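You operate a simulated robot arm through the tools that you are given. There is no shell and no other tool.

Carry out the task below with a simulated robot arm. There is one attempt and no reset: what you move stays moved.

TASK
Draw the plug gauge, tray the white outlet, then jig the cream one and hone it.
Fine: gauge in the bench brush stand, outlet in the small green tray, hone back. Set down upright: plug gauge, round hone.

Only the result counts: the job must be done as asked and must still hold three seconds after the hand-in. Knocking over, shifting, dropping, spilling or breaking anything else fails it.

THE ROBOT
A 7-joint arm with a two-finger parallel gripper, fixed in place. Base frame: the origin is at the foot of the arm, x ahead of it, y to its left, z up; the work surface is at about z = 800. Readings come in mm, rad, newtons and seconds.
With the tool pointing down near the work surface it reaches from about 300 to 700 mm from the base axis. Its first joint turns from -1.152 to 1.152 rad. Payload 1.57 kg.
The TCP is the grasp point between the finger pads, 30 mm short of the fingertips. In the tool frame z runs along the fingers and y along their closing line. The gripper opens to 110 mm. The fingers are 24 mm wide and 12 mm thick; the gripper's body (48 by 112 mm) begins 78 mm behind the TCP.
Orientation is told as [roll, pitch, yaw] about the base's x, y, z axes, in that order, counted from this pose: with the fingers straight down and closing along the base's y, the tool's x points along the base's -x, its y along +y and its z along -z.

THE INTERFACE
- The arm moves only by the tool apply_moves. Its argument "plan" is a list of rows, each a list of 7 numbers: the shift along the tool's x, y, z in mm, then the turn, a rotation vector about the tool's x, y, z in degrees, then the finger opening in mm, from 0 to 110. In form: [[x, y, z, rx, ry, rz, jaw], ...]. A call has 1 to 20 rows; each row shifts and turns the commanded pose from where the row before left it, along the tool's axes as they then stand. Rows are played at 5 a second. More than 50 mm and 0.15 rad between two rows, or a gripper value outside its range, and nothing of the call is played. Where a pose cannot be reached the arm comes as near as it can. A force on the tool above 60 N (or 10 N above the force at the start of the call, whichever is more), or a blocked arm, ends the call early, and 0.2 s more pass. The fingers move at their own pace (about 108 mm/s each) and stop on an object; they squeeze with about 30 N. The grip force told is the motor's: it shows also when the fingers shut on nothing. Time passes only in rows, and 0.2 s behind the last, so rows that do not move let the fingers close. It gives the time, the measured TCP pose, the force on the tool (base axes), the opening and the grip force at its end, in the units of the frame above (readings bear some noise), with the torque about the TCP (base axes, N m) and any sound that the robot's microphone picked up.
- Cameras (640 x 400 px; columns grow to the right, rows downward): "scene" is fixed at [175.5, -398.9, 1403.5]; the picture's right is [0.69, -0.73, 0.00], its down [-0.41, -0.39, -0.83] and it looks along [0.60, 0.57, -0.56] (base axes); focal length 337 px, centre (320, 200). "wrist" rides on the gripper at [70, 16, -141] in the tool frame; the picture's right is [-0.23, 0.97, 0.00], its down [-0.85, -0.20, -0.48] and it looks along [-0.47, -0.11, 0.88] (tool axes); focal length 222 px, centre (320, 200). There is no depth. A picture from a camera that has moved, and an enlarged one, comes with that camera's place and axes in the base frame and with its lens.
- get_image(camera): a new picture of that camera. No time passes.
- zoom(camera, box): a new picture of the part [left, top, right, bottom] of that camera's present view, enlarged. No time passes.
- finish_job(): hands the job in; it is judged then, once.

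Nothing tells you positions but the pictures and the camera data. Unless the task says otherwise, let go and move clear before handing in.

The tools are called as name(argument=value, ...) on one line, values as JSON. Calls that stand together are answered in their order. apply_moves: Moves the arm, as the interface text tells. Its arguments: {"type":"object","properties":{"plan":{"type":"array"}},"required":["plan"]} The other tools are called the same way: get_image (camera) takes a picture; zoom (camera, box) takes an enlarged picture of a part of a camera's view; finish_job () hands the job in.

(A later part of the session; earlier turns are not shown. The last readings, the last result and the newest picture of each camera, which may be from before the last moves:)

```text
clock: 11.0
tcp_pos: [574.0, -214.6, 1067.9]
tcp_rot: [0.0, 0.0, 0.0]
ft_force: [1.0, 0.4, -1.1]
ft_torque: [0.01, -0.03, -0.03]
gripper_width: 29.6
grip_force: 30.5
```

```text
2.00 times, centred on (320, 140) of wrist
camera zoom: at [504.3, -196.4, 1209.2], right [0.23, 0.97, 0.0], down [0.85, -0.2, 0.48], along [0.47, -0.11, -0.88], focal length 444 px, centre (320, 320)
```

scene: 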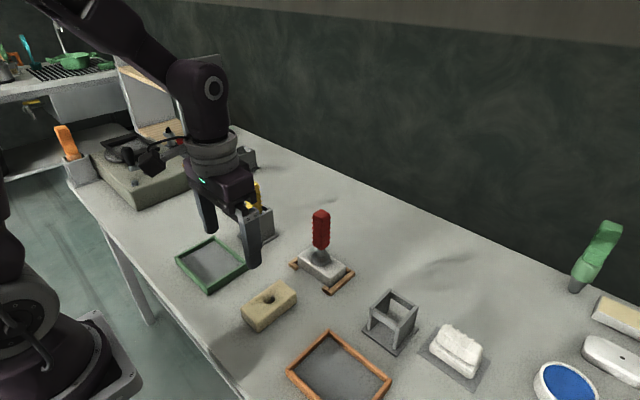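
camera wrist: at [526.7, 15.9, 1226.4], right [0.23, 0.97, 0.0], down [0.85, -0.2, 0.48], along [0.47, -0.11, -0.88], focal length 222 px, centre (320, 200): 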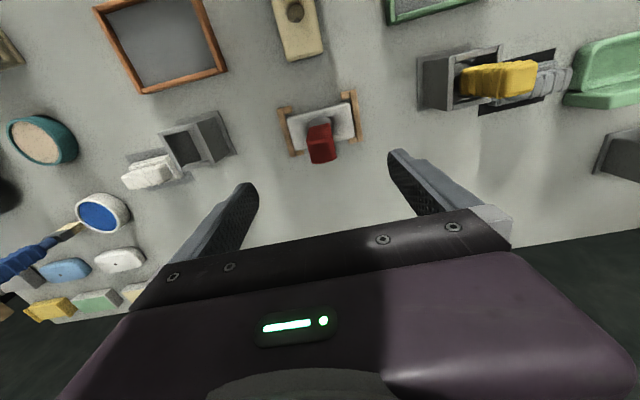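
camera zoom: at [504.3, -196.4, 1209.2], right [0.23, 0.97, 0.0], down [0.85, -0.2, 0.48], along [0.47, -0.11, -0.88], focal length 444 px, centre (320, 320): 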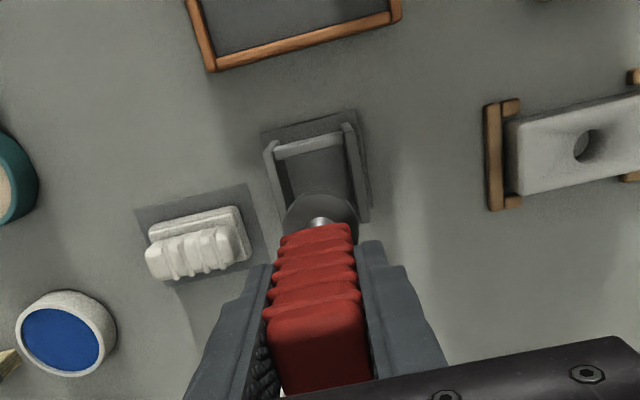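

The gauge is lined up over the opening in both views. I'll lower until the plug is just above the stand and check again.

apply_moves(plan=[[0, 0, 15, 0, 0, 0, 10], [0, 0, 18, 0, 0, 0, 10], [0, 0, 18, 0, 0, 0, 10], [0, 0, 0, 0, 0, 0, 10]])

zoom(camera="scene", box=[340, 220, 440, 360])

zoom(camera="wrist", box=[270, 60, 370, 170])

```text
clock: 12.0
tcp_pos: [574.5, -213.7, 1017.4]
tcp_rot: [0.0, -0.002, 0.0]
ft_force: [0.3, -0.5, -2.1]
ft_torque: [-0.01, -0.02, -0.04]
gripper_width: 29.5
grip_force: 29.8
```

```text
2.86 times, centred on (390, 290) of scene
camera zoom: at [175.5, -398.9, 1403.5], right [0.69, -0.73, 0.0], down [-0.41, -0.39, -0.83], along [0.6, 0.57, -0.56], focal length 964 px, centre (120, -57)
```

zoom: 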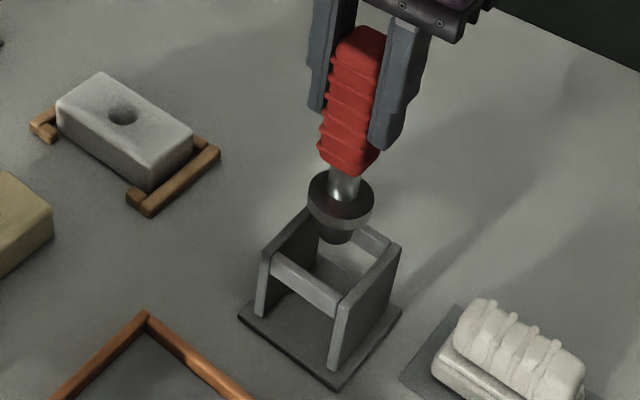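

```text
3.64 times, centred on (320, 115) of wrist
camera zoom: at [504.5, -195.8, 1159.0], right [0.23, 0.97, 0.0], down [0.85, -0.2, 0.48], along [0.47, -0.11, -0.88], focal length 808 px, centre (320, 509)
```

zoom: 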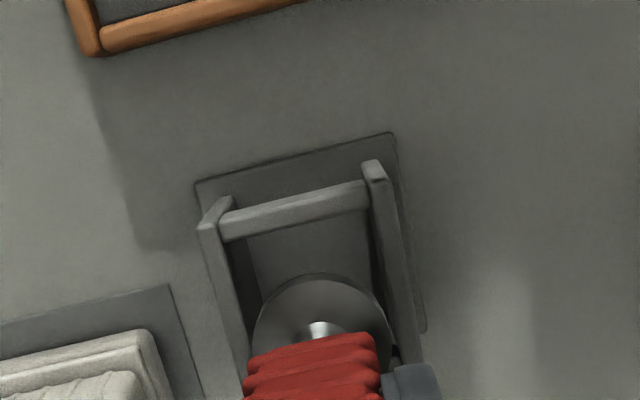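

Both views agree to within 1–2 mm. I'll lower it into the stand in small steps while watching the force.

apply_moves(plan=[[1, 0, 10, 0, 0, 0, 10], [0, 0, 12, 0, 0, 0, 10], [0, 0, 12, 0, 0, 0, 10], [0, 0, 12, 0, 0, 0, 10], [0, 0, 12, 0, 0, 0, 10], [0, 0, 8, 0, 0, 0, 10], [0, 0, 0, 0, 0, 0, 10]])

zoom(camera="scene", box=[340, 220, 440, 360])

zoom(camera="wrist", box=[260, 50, 380, 180])

```text
clock: 13.6
tcp_pos: [576.3, -213.6, 952.9]
tcp_rot: [-0.001, 0.0, -0.002]
ft_force: [-0.5, 0.0, 0.2]
ft_torque: [-0.01, 0.03, -0.02]
gripper_width: 29.7
grip_force: 29.7
```

```text
2.86 times, centred on (390, 290) of scene
camera zoom: at [175.5, -398.9, 1403.5], right [0.69, -0.73, 0.0], down [-0.41, -0.39, -0.83], along [0.6, 0.57, -0.56], focal length 964 px, centre (120, -57)
```

zoom: 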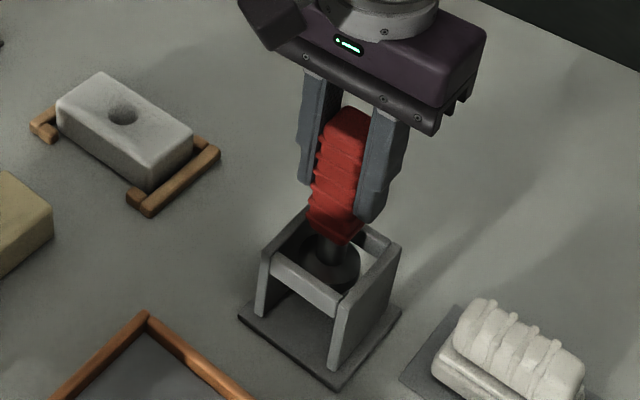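

```text
3.08 times, centred on (320, 115) of wrist
camera zoom: at [505.2, -195.9, 1094.5], right [0.23, 0.97, 0.0], down [0.86, -0.2, 0.48], along [0.47, -0.11, -0.88], focal length 684 px, centre (320, 462)
```

zoom: 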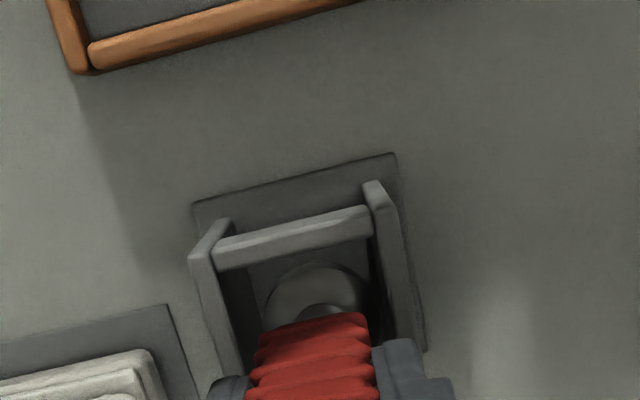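

The disc is inside the frame and nothing is touching. I'll go down gently until the plug meets the base plate.

apply_moves(plan=[[0, 0, 4, 0, 0, 0, 10], [0, 0, 4, 0, 0, 0, 10], [0, 0, 3, 0, 0, 0, 10], [0, 0, 3, 0, 0, 0, 10], [0, 0, 0, 0, 0, 0, 10]])

zoom(camera="scene", box=[355, 240, 425, 340])

```text
clock: 14.8
tcp_pos: [574.2, -212.9, 939.4]
tcp_rot: [0.001, -0.001, 0.0]
ft_force: [0.5, 0.1, -1.4]
ft_torque: [0.01, -0.03, 0.03]
gripper_width: 29.7
grip_force: 30.1
```

```text
4.00 times, centred on (390, 290) of scene
camera zoom: at [175.5, -398.9, 1403.5], right [0.69, -0.73, 0.0], down [-0.41, -0.39, -0.83], along [0.6, 0.57, -0.56], focal length 1349 px, centre (40, -160)
```

zoom: 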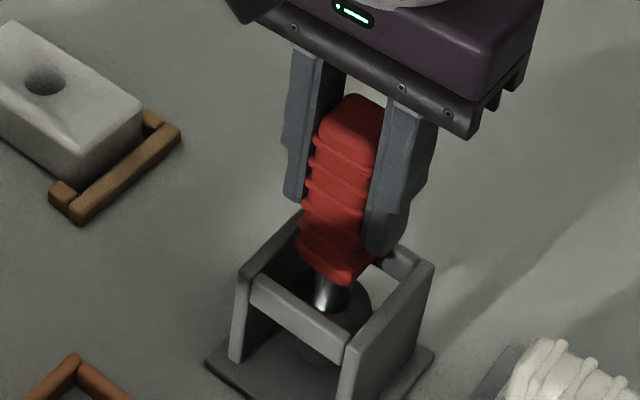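

apply_moves(plan=[[0, 0, 2, 0, 0, 0, 10], [0, 0, 2, 0, 0, 0, 10], [0, 0, 0, 0, 0, 0, 10]])

zoom(camera="scene", box=[365, 285, 415, 345])

```text
clock: 15.6
tcp_pos: [574.4, -213.6, 937.7]
tcp_rot: [-0.002, -0.005, 0.0]
ft_force: [-6.3, 3.4, 36.1]
ft_torque: [0.44, 0.77, 0.03]
gripper_width: 29.7
grip_force: 30.3
```

```text
6.67 times, centred on (390, 315) of scene
camera zoom: at [174.7, -398.6, 1403.7], right [0.69, -0.73, 0.0], down [-0.41, -0.39, -0.83], along [0.6, 0.57, -0.56], focal length 2249 px, centre (-147, -567)
```

zoom: 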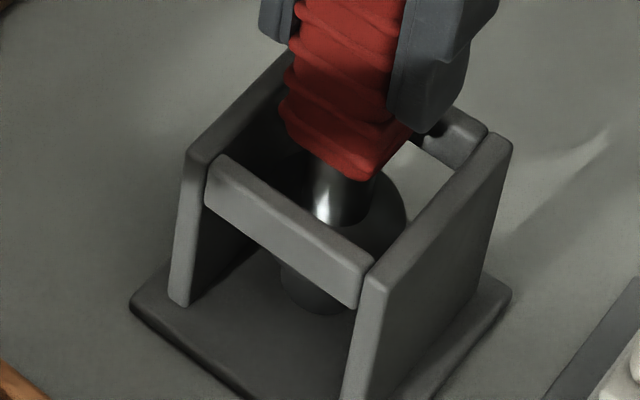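

The plug has touched the base plate with 36 N. I'll ease off a little and then open the fingers slowly.

apply_moves(plan=[[0, 0, -1, 0, 0, 0, 10], [0, 0, -0.7, 0, 0, 0, 10], [0, 0, 0, 0, 0, 0, 10]])

```text
clock: 16.4
tcp_pos: [573.8, -213.4, 937.3]
tcp_rot: [0.001, -0.002, -0.001]
ft_force: [0.8, -0.6, 16.6]
ft_torque: [-0.19, -0.2, -0.01]
gripper_width: 29.5
grip_force: 30.0
```

apply_moves(plan=[[0, 0, -0.7, 0, 0, 0, 10], [0, 0, 0, 0, 0, 0, 31], [0, 0, 0, 0, 0, 0, 34], [0, 0, 0, 0, 0, 0, 42], [0, 0, 0, 0, 0, 0, 60], [0, 0, 0, 0, 0, 0, 80], [0, 0, 0, 0, 0, 0, 80]])

zoom(camera="scene", box=[345, 220, 435, 350])

zoom(camera="wrist", box=[240, 40, 400, 220])

```text
clock: 18.0
tcp_pos: [574.0, -213.5, 937.4]
tcp_rot: [0.0, -0.001, 0.0]
ft_force: [-0.2, 0.2, -0.4]
ft_torque: [0.01, -0.01, 0.01]
gripper_width: 80.2
grip_force: 0.1
```

```text
3.08 times, centred on (390, 285) of scene
camera zoom: at [175.5, -398.9, 1403.5], right [0.69, -0.73, 0.0], down [-0.41, -0.39, -0.83], along [0.6, 0.57, -0.56], focal length 1038 px, centre (105, -62)
```

zoom: 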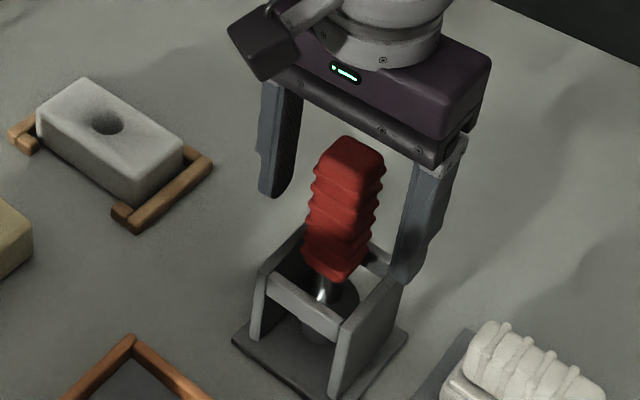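

```text
2.22 times, centred on (320, 130) of wrist
camera zoom: at [503.7, -195.9, 1079.2], right [0.23, 0.97, 0.0], down [0.85, -0.2, 0.48], along [0.47, -0.11, -0.88], focal length 494 px, centre (320, 356)
```

zoom: 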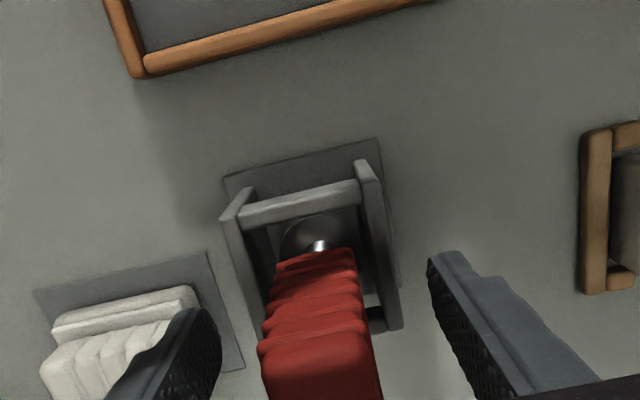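

The gauge stands upright and free. I'll rise straight up, then move over the jig and turn 90° to grip the white outlet across its short side.

apply_moves(plan=[[0, 0, -15, 0, 0, 0, 80], [0, 0, -30, 0, 0, 0, 80], [0, 0, -35, 0, 0, 0, 80], [0, 0, -35, 0, 0, 0, 80], [0, 0, -30, 0, 0, 0, 80], [0, 0, 0, 0, 0, 0, 80]])

zoom(camera="scene", box=[330, 200, 450, 360])

```text
clock: 19.4
tcp_pos: [574.7, -212.6, 1081.4]
tcp_rot: [0.0, -0.001, -0.001]
ft_force: [0.2, -0.5, -0.3]
ft_torque: [0.0, 0.03, 0.03]
gripper_width: 79.9
grip_force: 0.1
```

```text
2.50 times, centred on (390, 280) of scene
camera zoom: at [175.5, -398.9, 1403.5], right [0.69, -0.73, 0.0], down [-0.41, -0.39, -0.83], along [0.6, 0.57, -0.56], focal length 843 px, centre (145, 0)
```

zoom: 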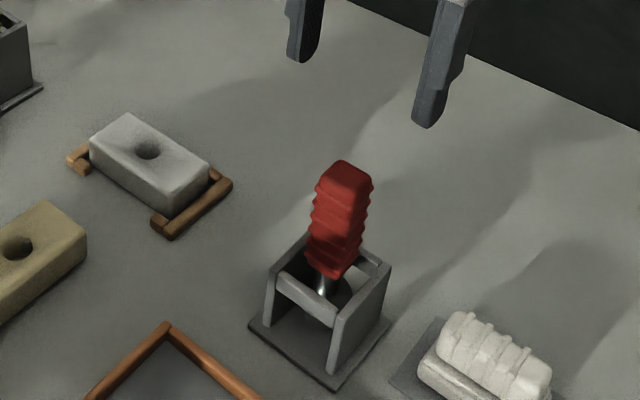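

apply_moves(plan=[[-3, 25, 3, 0, 0, 0, 80], [-4, 40, 5, 0, 0, 0, 80], [-4, 42, 5, 0, 0, 0, 80], [-4, 42, 5, 0, 0, 0, 80], [-4, 38, 5, 0, 0, 0, 80], [-4, 25, 5, 0, 0, 0, 80], [0, 0, 0, 0, 0, 8.1818, 80], [0, 0, 0, 0, 0, 8.1818, 80], [0, 0, 0, 0, 0, 8.1818, 80], [0, 0, 0, 0, 0, 8.1818, 80], [0, 0, 0, 0, 0, 8.1818, 80], [0, 0, 0, 0, 0, 8.1818, 80], [0, 0, 0, 0, 0, 8.1818, 80], [0, 0, 0, 0, 0, 8.1818, 80], [0, 0, 0, 0, 0, 8.1818, 80], [0, 0, 0, 0, 0, 8.1818, 80], [0, 0, 0, 0, 0, 8.1818, 80], [0, 0, 0, 0, 0, 0, 80]])

get_image(camera="wrist")

zoom(camera="scene", box=[240, 110, 400, 300])

```text
clock: 23.2
tcp_pos: [596.6, -0.6, 1054.8]
tcp_rot: [0.0, -0.001, -1.572]
ft_force: [-0.8, -0.5, -0.6]
ft_torque: [0.03, -0.02, 0.0]
gripper_width: 80.1
grip_force: 0.0
```

```text
taken
camera wrist: at [612.6, 68.8, 1195.9], right [0.97, -0.23, 0.0], down [-0.2, -0.85, 0.48], along [-0.11, -0.47, -0.88], focal length 222 px, centre (320, 200)
```

wrist: 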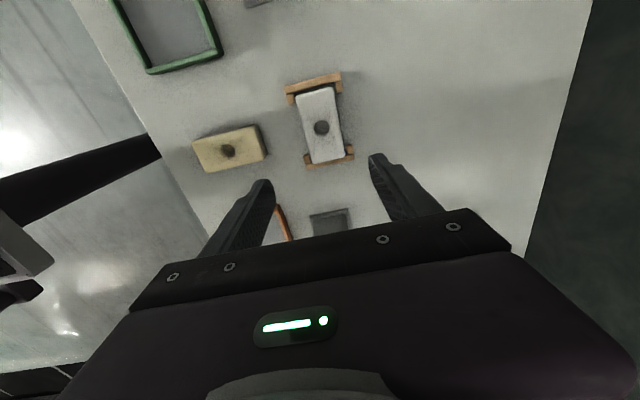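

```text
2.11 times, centred on (320, 205) of scene
camera zoom: at [175.5, -398.9, 1403.5], right [0.69, -0.73, 0.0], down [-0.41, -0.39, -0.83], along [0.6, 0.57, -0.56], focal length 710 px, centre (320, 190)
```

zoom: 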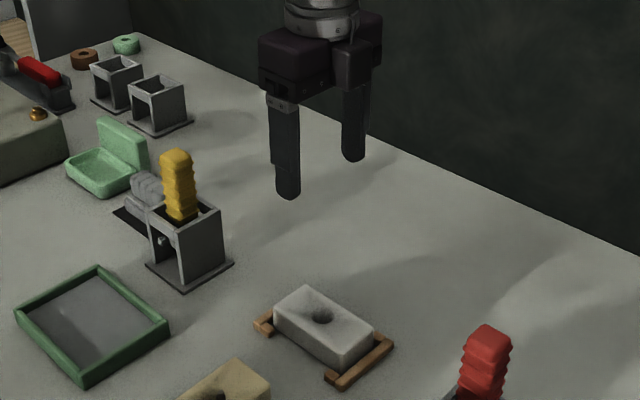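

zoom(camera="wrist", box=[270, 60, 380, 180])

zoom(camera="wrist", box=[180, 105, 290, 185])

zoom(camera="wrist", box=[300, 100, 345, 155])

```text
3.33 times, centred on (325, 120) of wrist
camera zoom: at [612.6, 68.8, 1195.9], right [0.97, -0.23, 0.0], down [-0.2, -0.85, 0.48], along [-0.11, -0.47, -0.88], focal length 740 px, centre (303, 467)
```

zoom: 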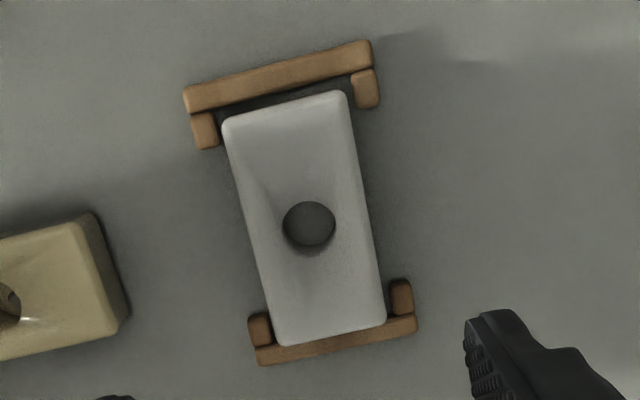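

```text
5.00 times, centred on (235, 145) of wrist
camera zoom: at [612.6, 68.8, 1195.9], right [0.97, -0.23, 0.0], down [-0.2, -0.85, 0.48], along [-0.11, -0.47, -0.88], focal length 1111 px, centre (745, 475)
```

zoom: 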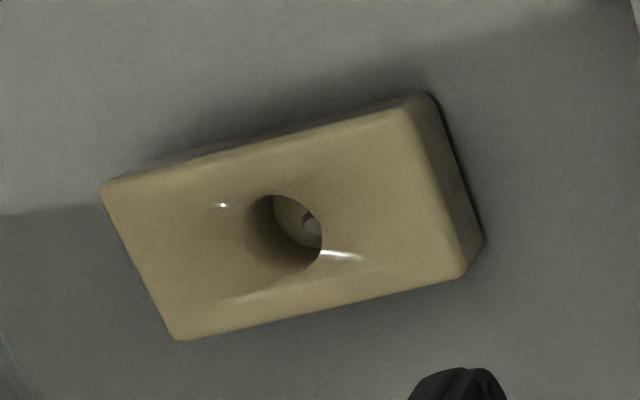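

```text
7.27 times, centred on (322, 128) of wrist
camera zoom: at [612.6, 68.8, 1195.9], right [0.97, -0.23, 0.0], down [-0.2, -0.85, 0.48], along [-0.11, -0.47, -0.88], focal length 1615 px, centre (302, 727)
```

zoom: 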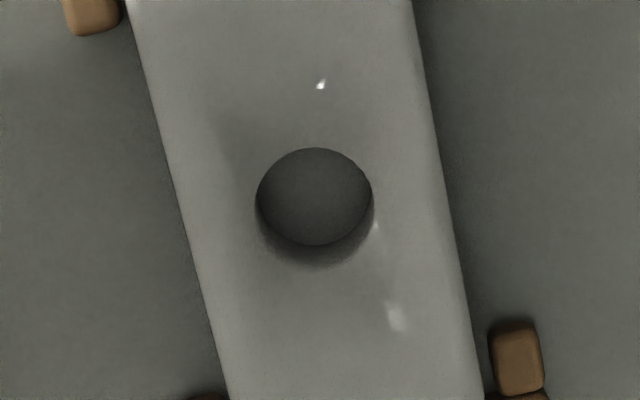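

The white bore is clear through. The cream bore still has its nub. The white block is centred near (599, 1) with its top at about z = 840, so I'll go down around it.

apply_moves(plan=[[2, 2.3, 20, 0, 0, 0, 85], [0, 0, 30, 0, 0, 0, 85], [0, 0, 30, 0, 0, 0, 85], [0, 0, 30, 0, 0, 0, 85], [0, 0, 30, 0, 0, 0, 85], [0, 0, 25, 0, 0, 0, 85], [0, 0, 15, 0, 0, 0, 85], [0, 0, 0, 0, 0, 0, 85]])

zoom(camera="scene", box=[260, 180, 380, 310])

zoom(camera="wrist", box=[220, 40, 420, 240])

```text
clock: 25.0
tcp_pos: [599.1, 1.3, 873.3]
tcp_rot: [0.0, -0.002, -1.572]
ft_force: [0.2, -0.2, -0.2]
ft_torque: [0.02, -0.01, 0.0]
gripper_width: 85.1
grip_force: 0.0
```

```text
3.08 times, centred on (320, 245) of scene
camera zoom: at [175.5, -398.9, 1403.5], right [0.69, -0.73, 0.0], down [-0.41, -0.39, -0.83], along [0.6, 0.57, -0.56], focal length 1038 px, centre (320, 62)
```

zoom: 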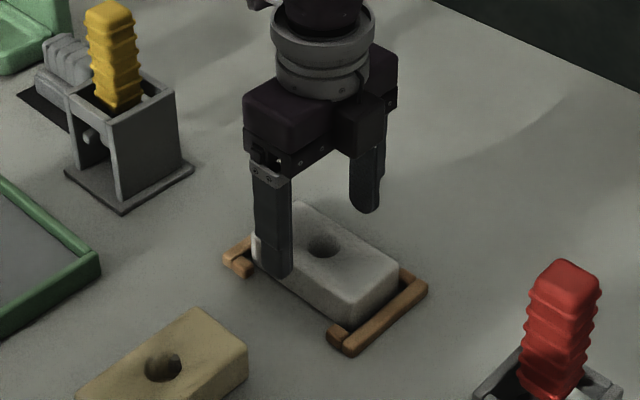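

```text
2.00 times, centred on (320, 140) of wrist
camera zoom: at [614.5, 71.0, 1014.4], right [0.97, -0.23, 0.0], down [-0.2, -0.86, 0.48], along [-0.11, -0.47, -0.88], focal length 444 px, centre (320, 320)
```

zoom: 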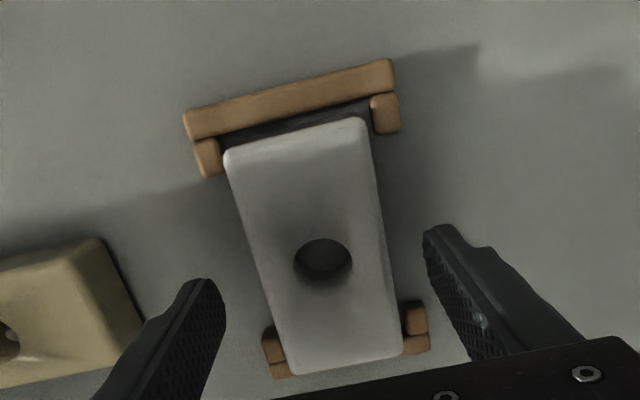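

Allowing for a block top nearer z = 834, the alignment is good. I'll go down to grip height and close on the white outlet.

apply_moves(plan=[[0, 0, 15, 0, 0, 0, 85], [0, 0, 14, 0, 0, 0, 85], [0, 0, 8, 0, 0, 0, 85], [0, 0, 0, 0, 0, 0, 85]])

zoom(camera="scene", box=[270, 200, 370, 310])

zoom(camera="wrist", box=[220, 40, 420, 240])

```text
clock: 26.0
tcp_pos: [599.4, -1.2, 838.3]
tcp_rot: [0.001, -0.001, -1.571]
ft_force: [0.0, -0.1, 0.2]
ft_torque: [0.0, -0.01, 0.0]
gripper_width: 85.0
grip_force: 0.1
```

```text
3.64 times, centred on (320, 255) of scene
camera zoom: at [175.5, -398.9, 1403.5], right [0.69, -0.73, 0.0], down [-0.41, -0.39, -0.83], along [0.6, 0.57, -0.56], focal length 1227 px, centre (320, 0)
```

zoom: 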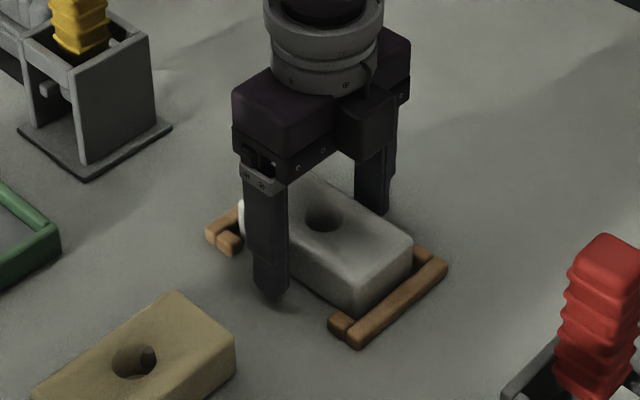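

```text
2.00 times, centred on (320, 140) of wrist
camera zoom: at [614.1, 70.1, 979.3], right [0.97, -0.23, 0.0], down [-0.2, -0.86, 0.48], along [-0.11, -0.47, -0.88], focal length 444 px, centre (320, 320)
```

zoom: 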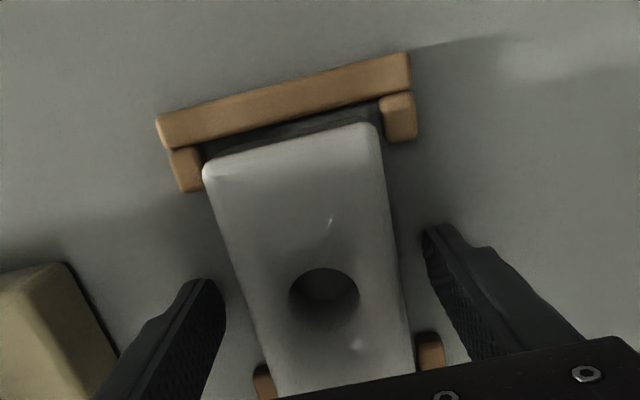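

apply_moves(plan=[[0, 0, 0, 0, 0, 0, 70], [0, 0, 0, 0, 0, 0, 60], [0, 0, 0, 0, 0, 0, 40], [0, 0, 0, 0, 0, 0, 40], [0, 0, 0, 0, 0, 0, 40]])

zoom(camera="scene", box=[270, 200, 370, 310])

zoom(camera="wrist", box=[220, 40, 420, 240])

```text
clock: 27.2
tcp_pos: [598.1, -1.2, 838.0]
tcp_rot: [0.0, 0.002, -1.57]
ft_force: [-0.4, -0.7, 1.7]
ft_torque: [0.03, -0.12, 0.0]
gripper_width: 57.8
grip_force: 30.0
```

```text
3.64 times, centred on (320, 255) of scene
camera zoom: at [175.5, -398.9, 1403.5], right [0.69, -0.73, 0.0], down [-0.41, -0.39, -0.83], along [0.6, 0.57, -0.56], focal length 1227 px, centre (320, 0)
```

zoom: 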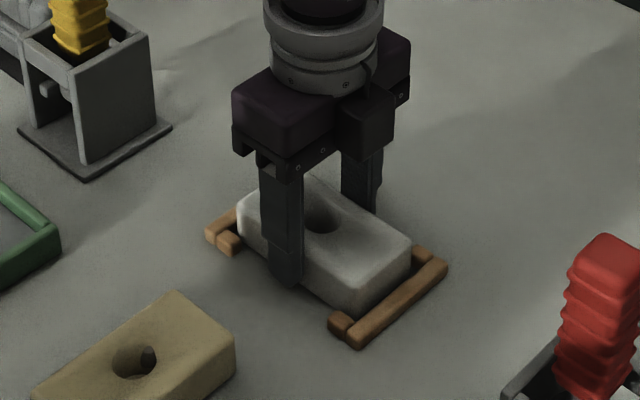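

```text
2.00 times, centred on (320, 140) of wrist
camera zoom: at [614.1, 70.1, 979.4], right [0.97, -0.23, 0.0], down [-0.2, -0.86, 0.48], along [-0.11, -0.47, -0.88], focal length 444 px, centre (320, 320)
```

zoom: 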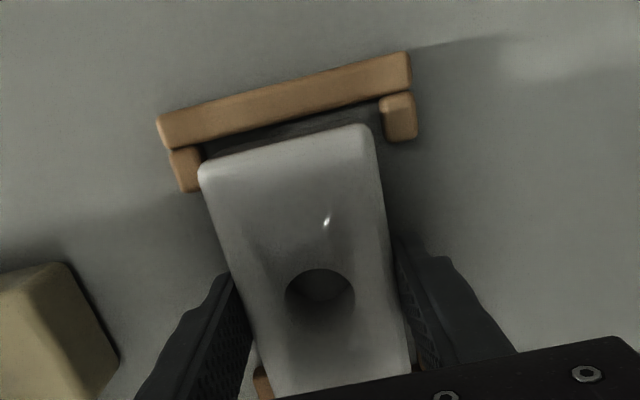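

The white outlet is gripped at 57.8 mm. I'll lift it straight up and check the jig underneath.

apply_moves(plan=[[0, 0, -4, 0, 0, 0, 40], [0, 0, -8, 0, 0, 0, 40], [0, 0, -15, 0, 0, 0, 40], [0, 0, -25, 0, 0, 0, 40], [0, 0, -25, 0, 0, 0, 40], [0, 0, -25, 0, 0, 0, 40], [0, 0, 0, 0, 0, 0, 40]])

zoom(camera="scene", box=[260, 160, 380, 310])

zoom(camera="scene", box=[285, 235, 360, 300])

```text
clock: 28.8
tcp_pos: [598.8, -1.4, 940.1]
tcp_rot: [0.0, 0.0, -1.57]
ft_force: [0.4, 0.4, -3.7]
ft_torque: [-0.02, 0.0, -0.03]
gripper_width: 57.9
grip_force: 30.4
```

```text
2.67 times, centred on (320, 235) of scene
camera zoom: at [175.6, -398.9, 1403.5], right [0.69, -0.73, 0.0], down [-0.41, -0.39, -0.83], along [0.6, 0.57, -0.56], focal length 900 px, centre (320, 107)
```

zoom: 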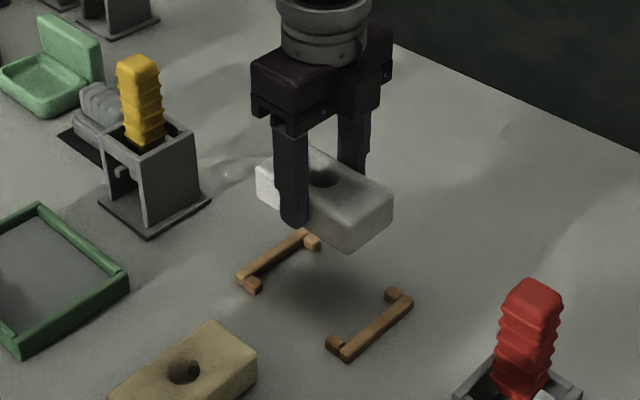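

```text
6.15 times, centred on (322, 268) of scene
camera zoom: at [175.6, -398.9, 1403.5], right [0.69, -0.73, 0.0], down [-0.41, -0.39, -0.83], along [0.6, 0.57, -0.56], focal length 2076 px, centre (305, -215)
```

zoom: 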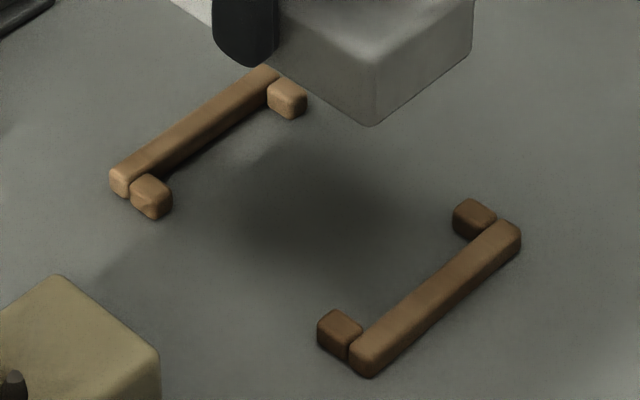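

The jig is open rails with about 4–5 mm of play on each side, centred near (600, 0). Now I'll carry the white outlet to the green tray, going over the cream block first and then sideways.

apply_moves(plan=[[0, -20, 0, 0, 0, 0, 40], [0, -38, 0, 0, 0, 0, 40], [0, -40, 0, 0, 0, 0, 40], [0, -40, 0, 0, 0, 0, 40], [0, -36, 0, 0, 0, 0, 40], [20, 0, 0, 0, 0, 0, 40], [38, 0, 0, 0, 0, 0, 40], [40, 0, 0, 0, 0, 0, 40], [40, 0, 0, 0, 0, 0, 40], [40, 0, 0, 0, 0, 0, 40], [30, 0, 0, 0, 0, 0, 40], [0, 0, 0, 0, 0, 0, 40], [0, 0, 0, 0, 0, 0, 40]])

get_image(camera="wrist")

zoom(camera="scene", box=[150, 130, 310, 330])

```text
clock: 31.6
tcp_pos: [427.6, 205.0, 939.4]
tcp_rot: [-0.001, -0.001, -1.571]
ft_force: [0.2, 0.4, -3.5]
ft_torque: [0.03, 0.01, -0.04]
gripper_width: 57.8
grip_force: 29.6
```

```text
taken
camera wrist: at [443.4, 276.6, 1080.2], right [0.97, -0.23, 0.0], down [-0.2, -0.85, 0.48], along [-0.11, -0.47, -0.88], focal length 222 px, centre (320, 200)
```

wrist: 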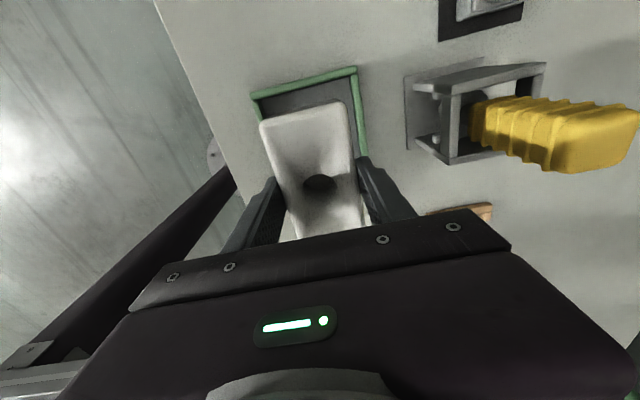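

```text
2.00 times, centred on (230, 230) of scene
camera zoom: at [175.6, -398.9, 1403.5], right [0.69, -0.73, 0.0], down [-0.41, -0.39, -0.83], along [0.6, 0.57, -0.56], focal length 675 px, centre (500, 140)
```

zoom: 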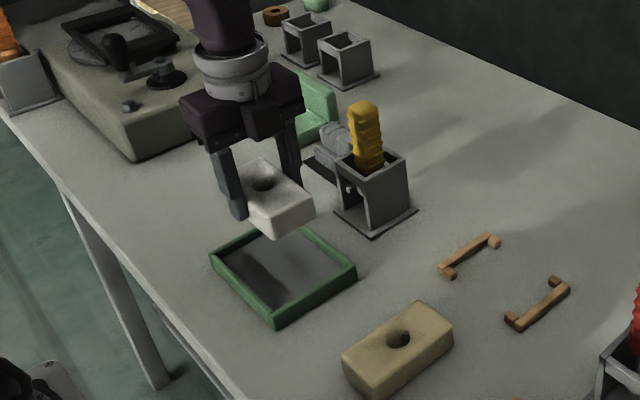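

zoom(camera="wrist", box=[220, 50, 420, 250])

zoom(camera="scene", box=[170, 190, 260, 300])

zoom(camera="wrist", box=[400, 50, 560, 180])

```text
2.00 times, centred on (320, 150) of wrist
camera zoom: at [443.4, 276.6, 1080.2], right [0.97, -0.23, 0.0], down [-0.2, -0.85, 0.48], along [-0.11, -0.47, -0.88], focal length 444 px, centre (320, 300)
```

zoom: 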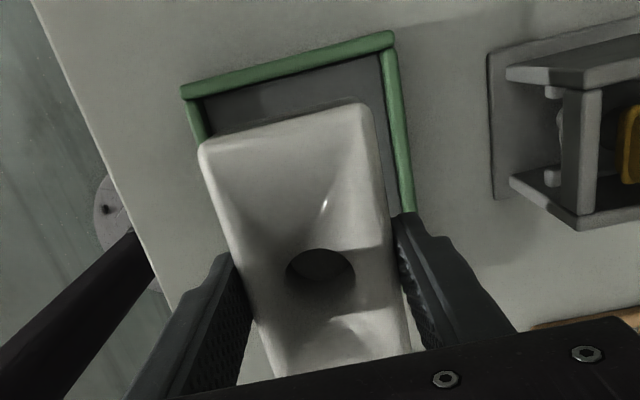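

```text
3.64 times, centred on (215, 245) of scene
camera zoom: at [175.6, -398.9, 1403.5], right [0.69, -0.73, 0.0], down [-0.41, -0.39, -0.83], along [0.6, 0.57, -0.56], focal length 1227 px, centre (702, 36)
```

zoom: 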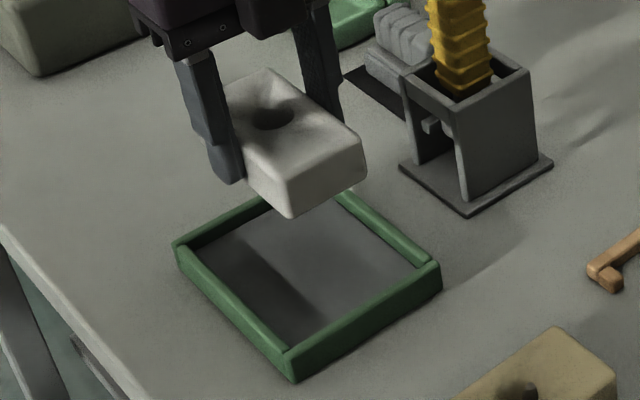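

```text
3.08 times, centred on (480, 115) of wrist
camera zoom: at [443.4, 276.6, 1080.2], right [0.97, -0.23, 0.0], down [-0.2, -0.85, 0.48], along [-0.11, -0.47, -0.88], focal length 684 px, centre (-172, 462)
```

zoom: 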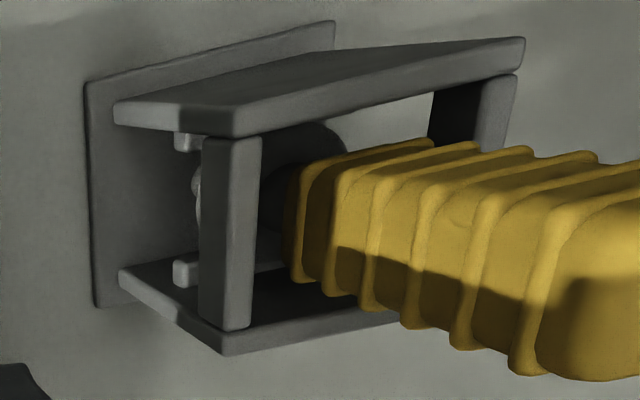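

The white block is over the green tray, which is centred near (425, 207). I'll lower it with a 2 mm correction and check before it touches.

apply_moves(plan=[[0, -2, 15, 0, 0, 0, 40], [0, 0, 20, 0, 0, 0, 40], [0, 0, 20, 0, 0, 0, 40], [0, 0, 15, 0, 0, 0, 40], [0, 0, 0, 0, 0, 0, 40]])

zoom(camera="wrist", box=[220, 50, 420, 250])

zoom(camera="scene", box=[160, 190, 270, 310])

```text
clock: 32.8
tcp_pos: [423.9, 205.7, 869.6]
tcp_rot: [0.0, 0.0, -1.57]
ft_force: [0.1, -0.6, -4.0]
ft_torque: [-0.01, 0.01, -0.06]
gripper_width: 58.0
grip_force: 30.2
```

```text
2.00 times, centred on (320, 150) of wrist
camera zoom: at [439.7, 277.2, 1011.0], right [0.97, -0.23, 0.0], down [-0.2, -0.85, 0.48], along [-0.11, -0.47, -0.88], focal length 444 px, centre (320, 300)
```

zoom: 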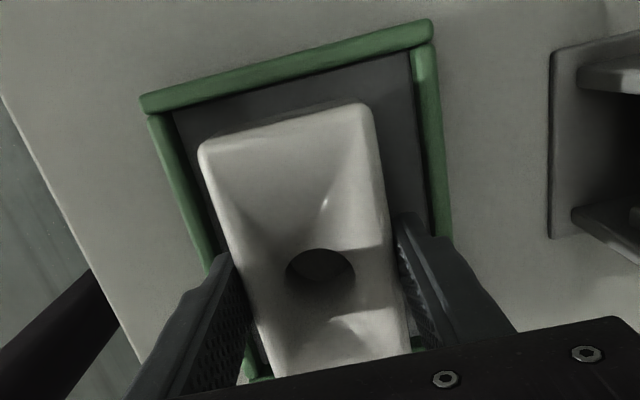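

```text
3.33 times, centred on (215, 250) of scene
camera zoom: at [175.5, -398.9, 1403.5], right [0.69, -0.73, 0.0], down [-0.41, -0.39, -0.83], along [0.6, 0.57, -0.56], focal length 1124 px, centre (670, 33)
```

zoom: 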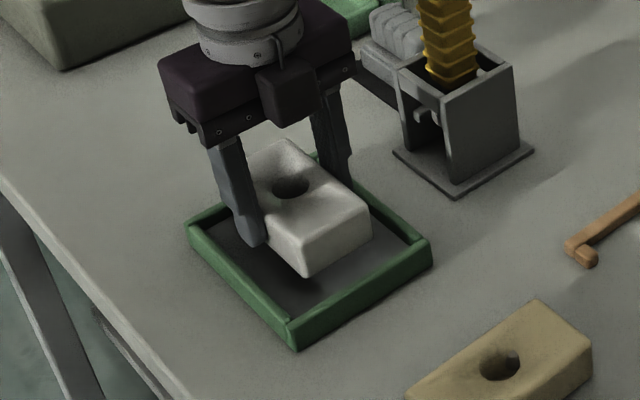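

It's centred in the tray. I'll lower the last stretch carefully until it touches.

apply_moves(plan=[[0, 0, 10, 0, 0, 0, 40], [0, 0, 8, 0, 0, 0, 40], [0, 0, 4, 0, 0, 0, 40], [0, 0, 2, 0, 0, 0, 40], [0, 0, 0, 0, 0, 0, 40]])

```text
clock: 34.0
tcp_pos: [422.5, 207.7, 848.3]
tcp_rot: [0.0, 0.003, -1.571]
ft_force: [-1.3, 2.3, 19.4]
ft_torque: [-0.19, 0.36, -0.23]
gripper_width: 57.7
grip_force: 30.1
```

zoom(camera="scene", box=[160, 200, 270, 310])

zoom(camera="wrist", box=[200, 40, 420, 250])

```text
3.64 times, centred on (215, 255) of scene
camera zoom: at [175.2, -399.0, 1403.5], right [0.69, -0.73, 0.0], down [-0.41, -0.39, -0.83], along [0.6, 0.57, -0.56], focal length 1227 px, centre (702, 0)
```

zoom: 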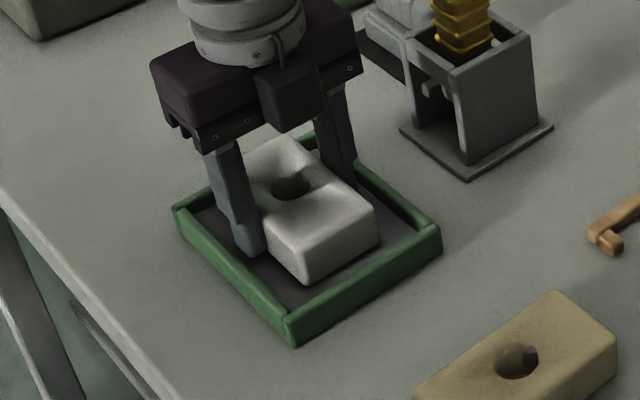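

```text
1.90 times, centred on (310, 145) of wrist
camera zoom: at [438.4, 279.0, 988.6], right [0.97, -0.23, 0.0], down [-0.2, -0.86, 0.48], along [-0.11, -0.46, -0.88], focal length 423 px, centre (339, 305)
```

zoom: 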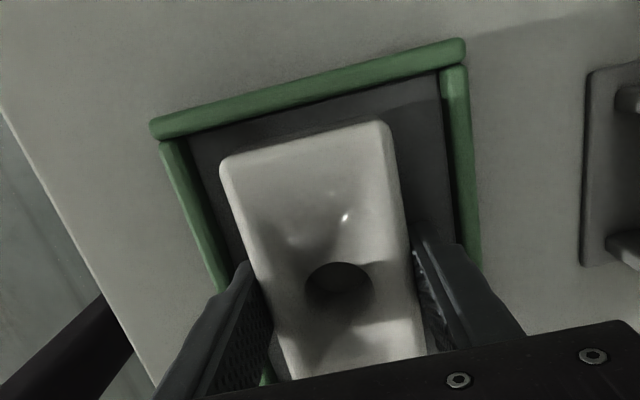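

The block is resting on the tray floor. I'll ease off, open only a few millimetres so the fingers clear the tray rails, then rise.

apply_moves(plan=[[0, 0, -1, 0, 0, 0, 40], [0, 0, -0.5, 0, 0, 0, 40], [0, 0, 0, 0, 0, 0, 59], [0, 0, 0, 0, 0, 0, 62], [0, 0, 0, 0, 0, 0, 65], [0, 0, 0, 0, 0, 0, 65]])

zoom(camera="wrist", box=[200, 40, 420, 250])

```text
clock: 35.4
tcp_pos: [423.5, 209.1, 848.1]
tcp_rot: [-0.001, 0.0, -1.57]
ft_force: [-0.5, 0.3, 1.1]
ft_torque: [0.03, -0.01, 0.04]
gripper_width: 65.1
grip_force: 0.0
```

```text
1.90 times, centred on (310, 145) of wrist
camera zoom: at [438.5, 279.1, 989.3], right [0.97, -0.23, 0.0], down [-0.2, -0.86, 0.48], along [-0.11, -0.47, -0.88], focal length 423 px, centre (339, 305)
```

zoom: 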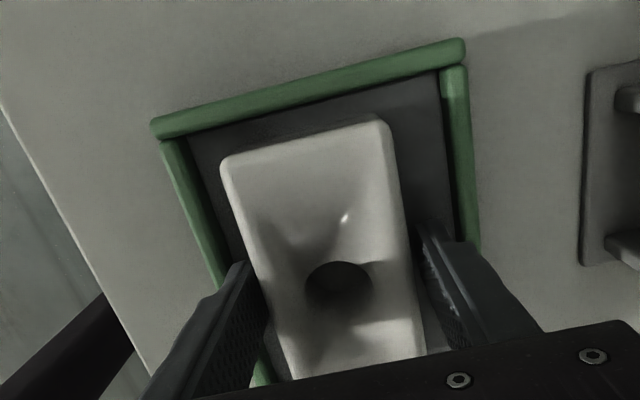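

apply_moves(plan=[[0, 0, -5, 0, 0, 0, 65], [0, 0, -10, 0, 0, 0, 65], [0, 0, -15, 0, 0, 0, 65], [0, 0, -20, 0, 0, 0, 65], [0, 0, -25, 0, 0, 0, 65], [0, 0, -25, 0, 0, 0, 65], [0, 0, 0, 0, 0, 0, 65]])

get_image(camera="wrist")

zoom(camera="scene", box=[150, 180, 290, 330])

```text
clock: 37.0
tcp_pos: [422.0, 206.8, 946.8]
tcp_rot: [-0.001, 0.0, -1.571]
ft_force: [-0.9, 0.2, 0.3]
ft_torque: [0.0, 0.0, -0.01]
gripper_width: 64.7
grip_force: 0.0
```

```text
taken
camera wrist: at [438.2, 278.0, 1087.0], right [0.97, -0.23, 0.0], down [-0.2, -0.85, 0.48], along [-0.11, -0.47, -0.88], focal length 222 px, centre (320, 200)
```

wrist: 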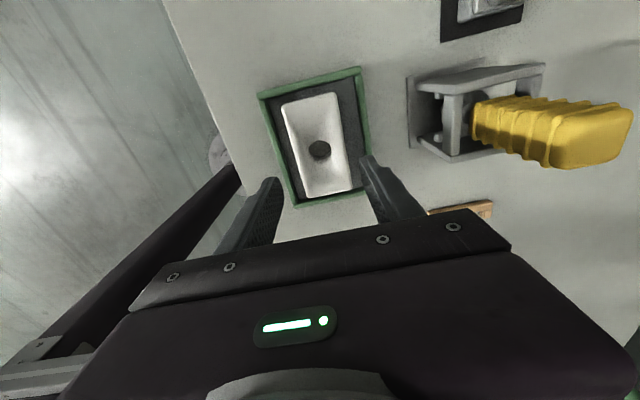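

```text
2.67 times, centred on (220, 255) of scene
camera zoom: at [175.5, -398.9, 1403.5], right [0.69, -0.73, 0.0], down [-0.41, -0.39, -0.83], along [0.6, 0.57, -0.56], focal length 900 px, centre (587, 53)
```

zoom: 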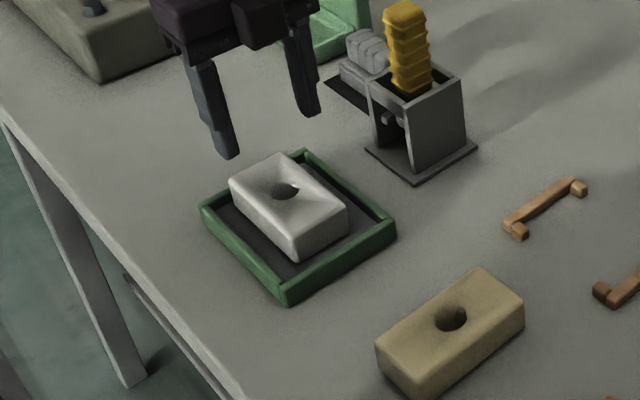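

The white outlet rests in the green tray. From here I can get a good look at the hone in its stand, so I'll zoom in on that.

zoom(camera="wrist", box=[400, 50, 500, 170])

zoom(camera="scene", box=[225, 190, 285, 250])

zoom(camera="scene", box=[235, 265, 305, 335])

```text
3.33 times, centred on (450, 110) of wrist
camera zoom: at [438.2, 278.0, 1087.0], right [0.97, -0.23, 0.0], down [-0.2, -0.85, 0.48], along [-0.11, -0.47, -0.88], focal length 740 px, centre (-113, 500)
```

zoom: 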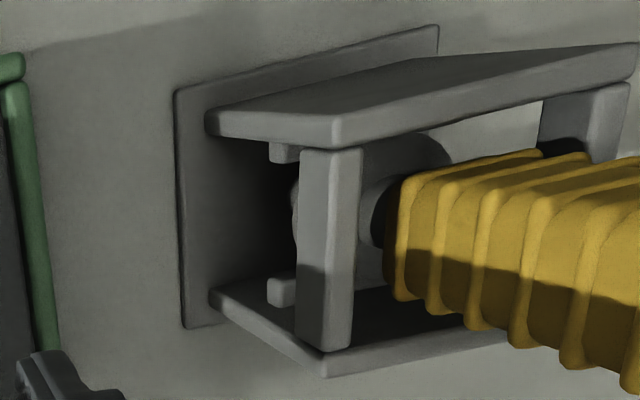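

```text
6.67 times, centred on (255, 220) of scene
camera zoom: at [175.5, -398.9, 1403.5], right [0.69, -0.73, 0.0], down [-0.41, -0.39, -0.83], along [0.6, 0.57, -0.56], focal length 2249 px, centre (753, 67)
```

zoom: 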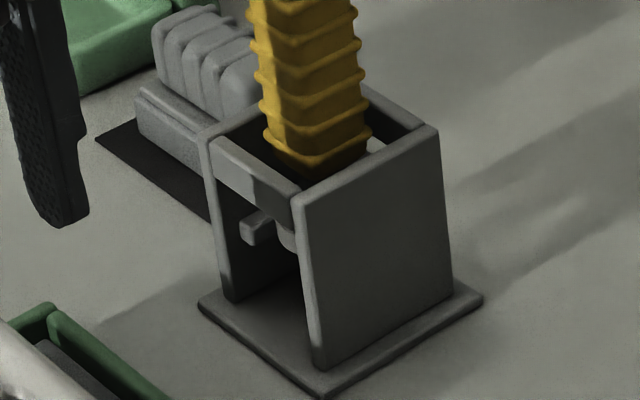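

```text
5.71 times, centred on (270, 300) of scene
camera zoom: at [175.5, -398.9, 1403.5], right [0.69, -0.73, 0.0], down [-0.41, -0.39, -0.83], along [0.6, 0.57, -0.56], focal length 1928 px, centre (606, -371)
```

zoom: 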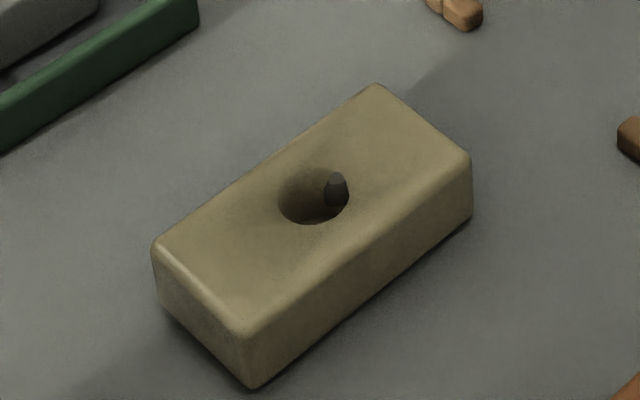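

The hone's disc rests on two ledges in its stand at about z = 839, so it should lift straight out. The cream block is aligned with the axes and centred near (440, -1). I'll turn back to yaw 0, move over it and check.

apply_moves(plan=[[0, 0, -5, 0, 0, -8.1818, 85], [0, 0, 0, 0, 0, -8.1818, 85], [0, 0, 0, 0, 0, -8.1818, 85], [0, 0, 0, 0, 0, -8.1818, 85], [0, 0, 0, 0, 0, -8.1818, 85], [0, 0, 0, 0, 0, -8.1818, 85], [0, 0, 0, 0, 0, -8.1818, 85], [0, 0, 0, 0, 0, -8.1818, 85], [0, 0, 0, 0, 0, -8.1818, 85], [0, 0, 0, 0, 0, -8.1818, 85], [0, 0, 0, 0, 0, -8.1818, 85], [-3, -25, 0, 0, 0, 0, 85], [-3, -40, 0, 0, 0, 0, 85], [-3, -40, 0, 0, 0, 0, 85], [-3, -40, 0, 0, 0, 0, 85], [-3, -40, 0, 0, 0, 0, 85], [-3, -24, 0, 0, 0, 0, 85], [0, 0, 0, 0, 0, 0, 85], [0, 0, 0, 0, 0, 0, 85]])

zoom(camera="wrist", box=[220, 40, 420, 240])

zoom(camera="scene", box=[220, 180, 360, 340])

```text
clock: 41.0
tcp_pos: [445.9, -1.1, 952.8]
tcp_rot: [-0.001, 0.002, -0.001]
ft_force: [0.3, -0.6, -0.7]
ft_torque: [0.01, -0.02, 0.0]
gripper_width: 84.9
grip_force: 0.1
```

```text
2.00 times, centred on (320, 140) of wrist
camera zoom: at [374.7, 16.8, 1093.8], right [0.23, 0.97, 0.0], down [0.85, -0.2, 0.48], along [0.47, -0.11, -0.88], focal length 444 px, centre (320, 320)
```

zoom: 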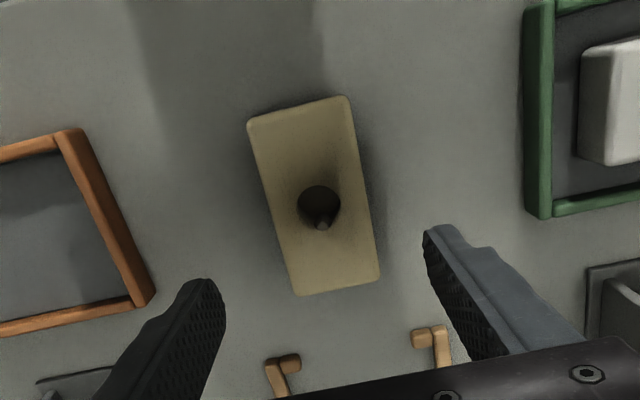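

```text
2.50 times, centred on (290, 260) of scene
camera zoom: at [175.5, -398.9, 1403.5], right [0.69, -0.73, 0.0], down [-0.41, -0.39, -0.83], along [0.6, 0.57, -0.56], focal length 843 px, centre (395, 50)
```

zoom: 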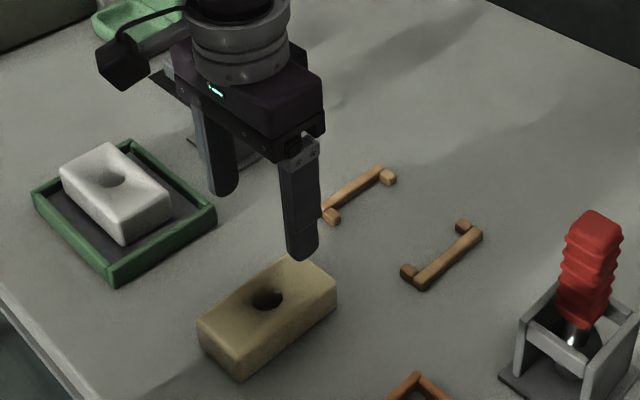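

apply_moves(plan=[[4, 0, 15, 0, 0, 0, 85], [0, 0, 25, 0, 0, 0, 85], [0, 0, 25, 0, 0, 0, 85], [0, 0, 15, 0, 0, 0, 85], [0, 0, 0, 0, 0, 0, 85]])

zoom(camera="wrist", box=[220, 40, 420, 240])

zoom(camera="wrist", box=[300, 110, 345, 150])

zoom(camera="scene", box=[220, 220, 340, 340])

```text
clock: 42.2
tcp_pos: [438.6, -2.4, 870.5]
tcp_rot: [0.0, 0.0, -0.002]
ft_force: [1.0, 0.3, -0.8]
ft_torque: [0.0, 0.02, -0.01]
gripper_width: 85.2
grip_force: 0.0
```

```text
2.00 times, centred on (320, 140) of wrist
camera zoom: at [367.5, 14.8, 1012.0], right [0.23, 0.97, 0.0], down [0.85, -0.2, 0.48], along [0.47, -0.11, -0.88], focal length 444 px, centre (320, 320)
```

zoom: 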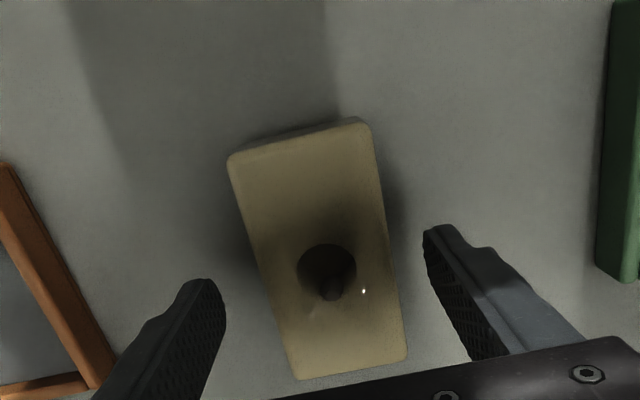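

```text
10.00 times, centred on (322, 130) of wrist
camera zoom: at [367.5, 14.8, 1012.0], right [0.23, 0.97, 0.0], down [0.85, -0.2, 0.48], along [0.47, -0.11, -0.88], focal length 2221 px, centre (295, 900)
```

zoom: 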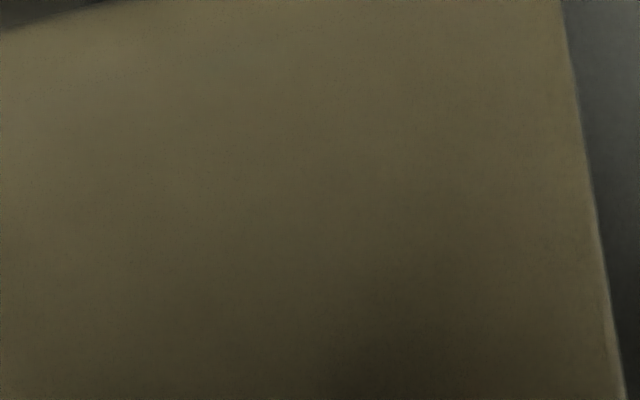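

```text
3.33 times, centred on (280, 280) of scene
camera zoom: at [175.5, -398.9, 1403.5], right [0.69, -0.73, 0.0], down [-0.41, -0.39, -0.83], along [0.6, 0.57, -0.56], focal length 1124 px, centre (453, -67)
```

zoom: 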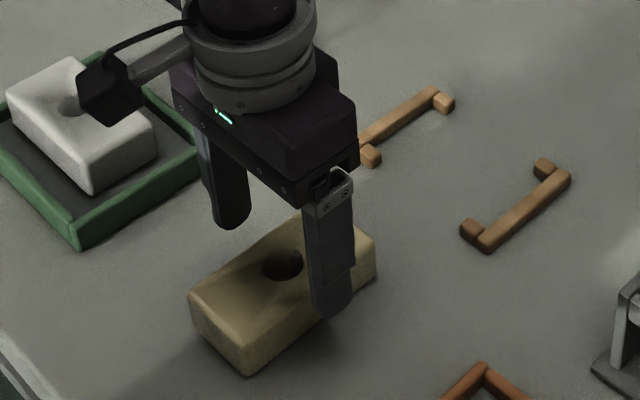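

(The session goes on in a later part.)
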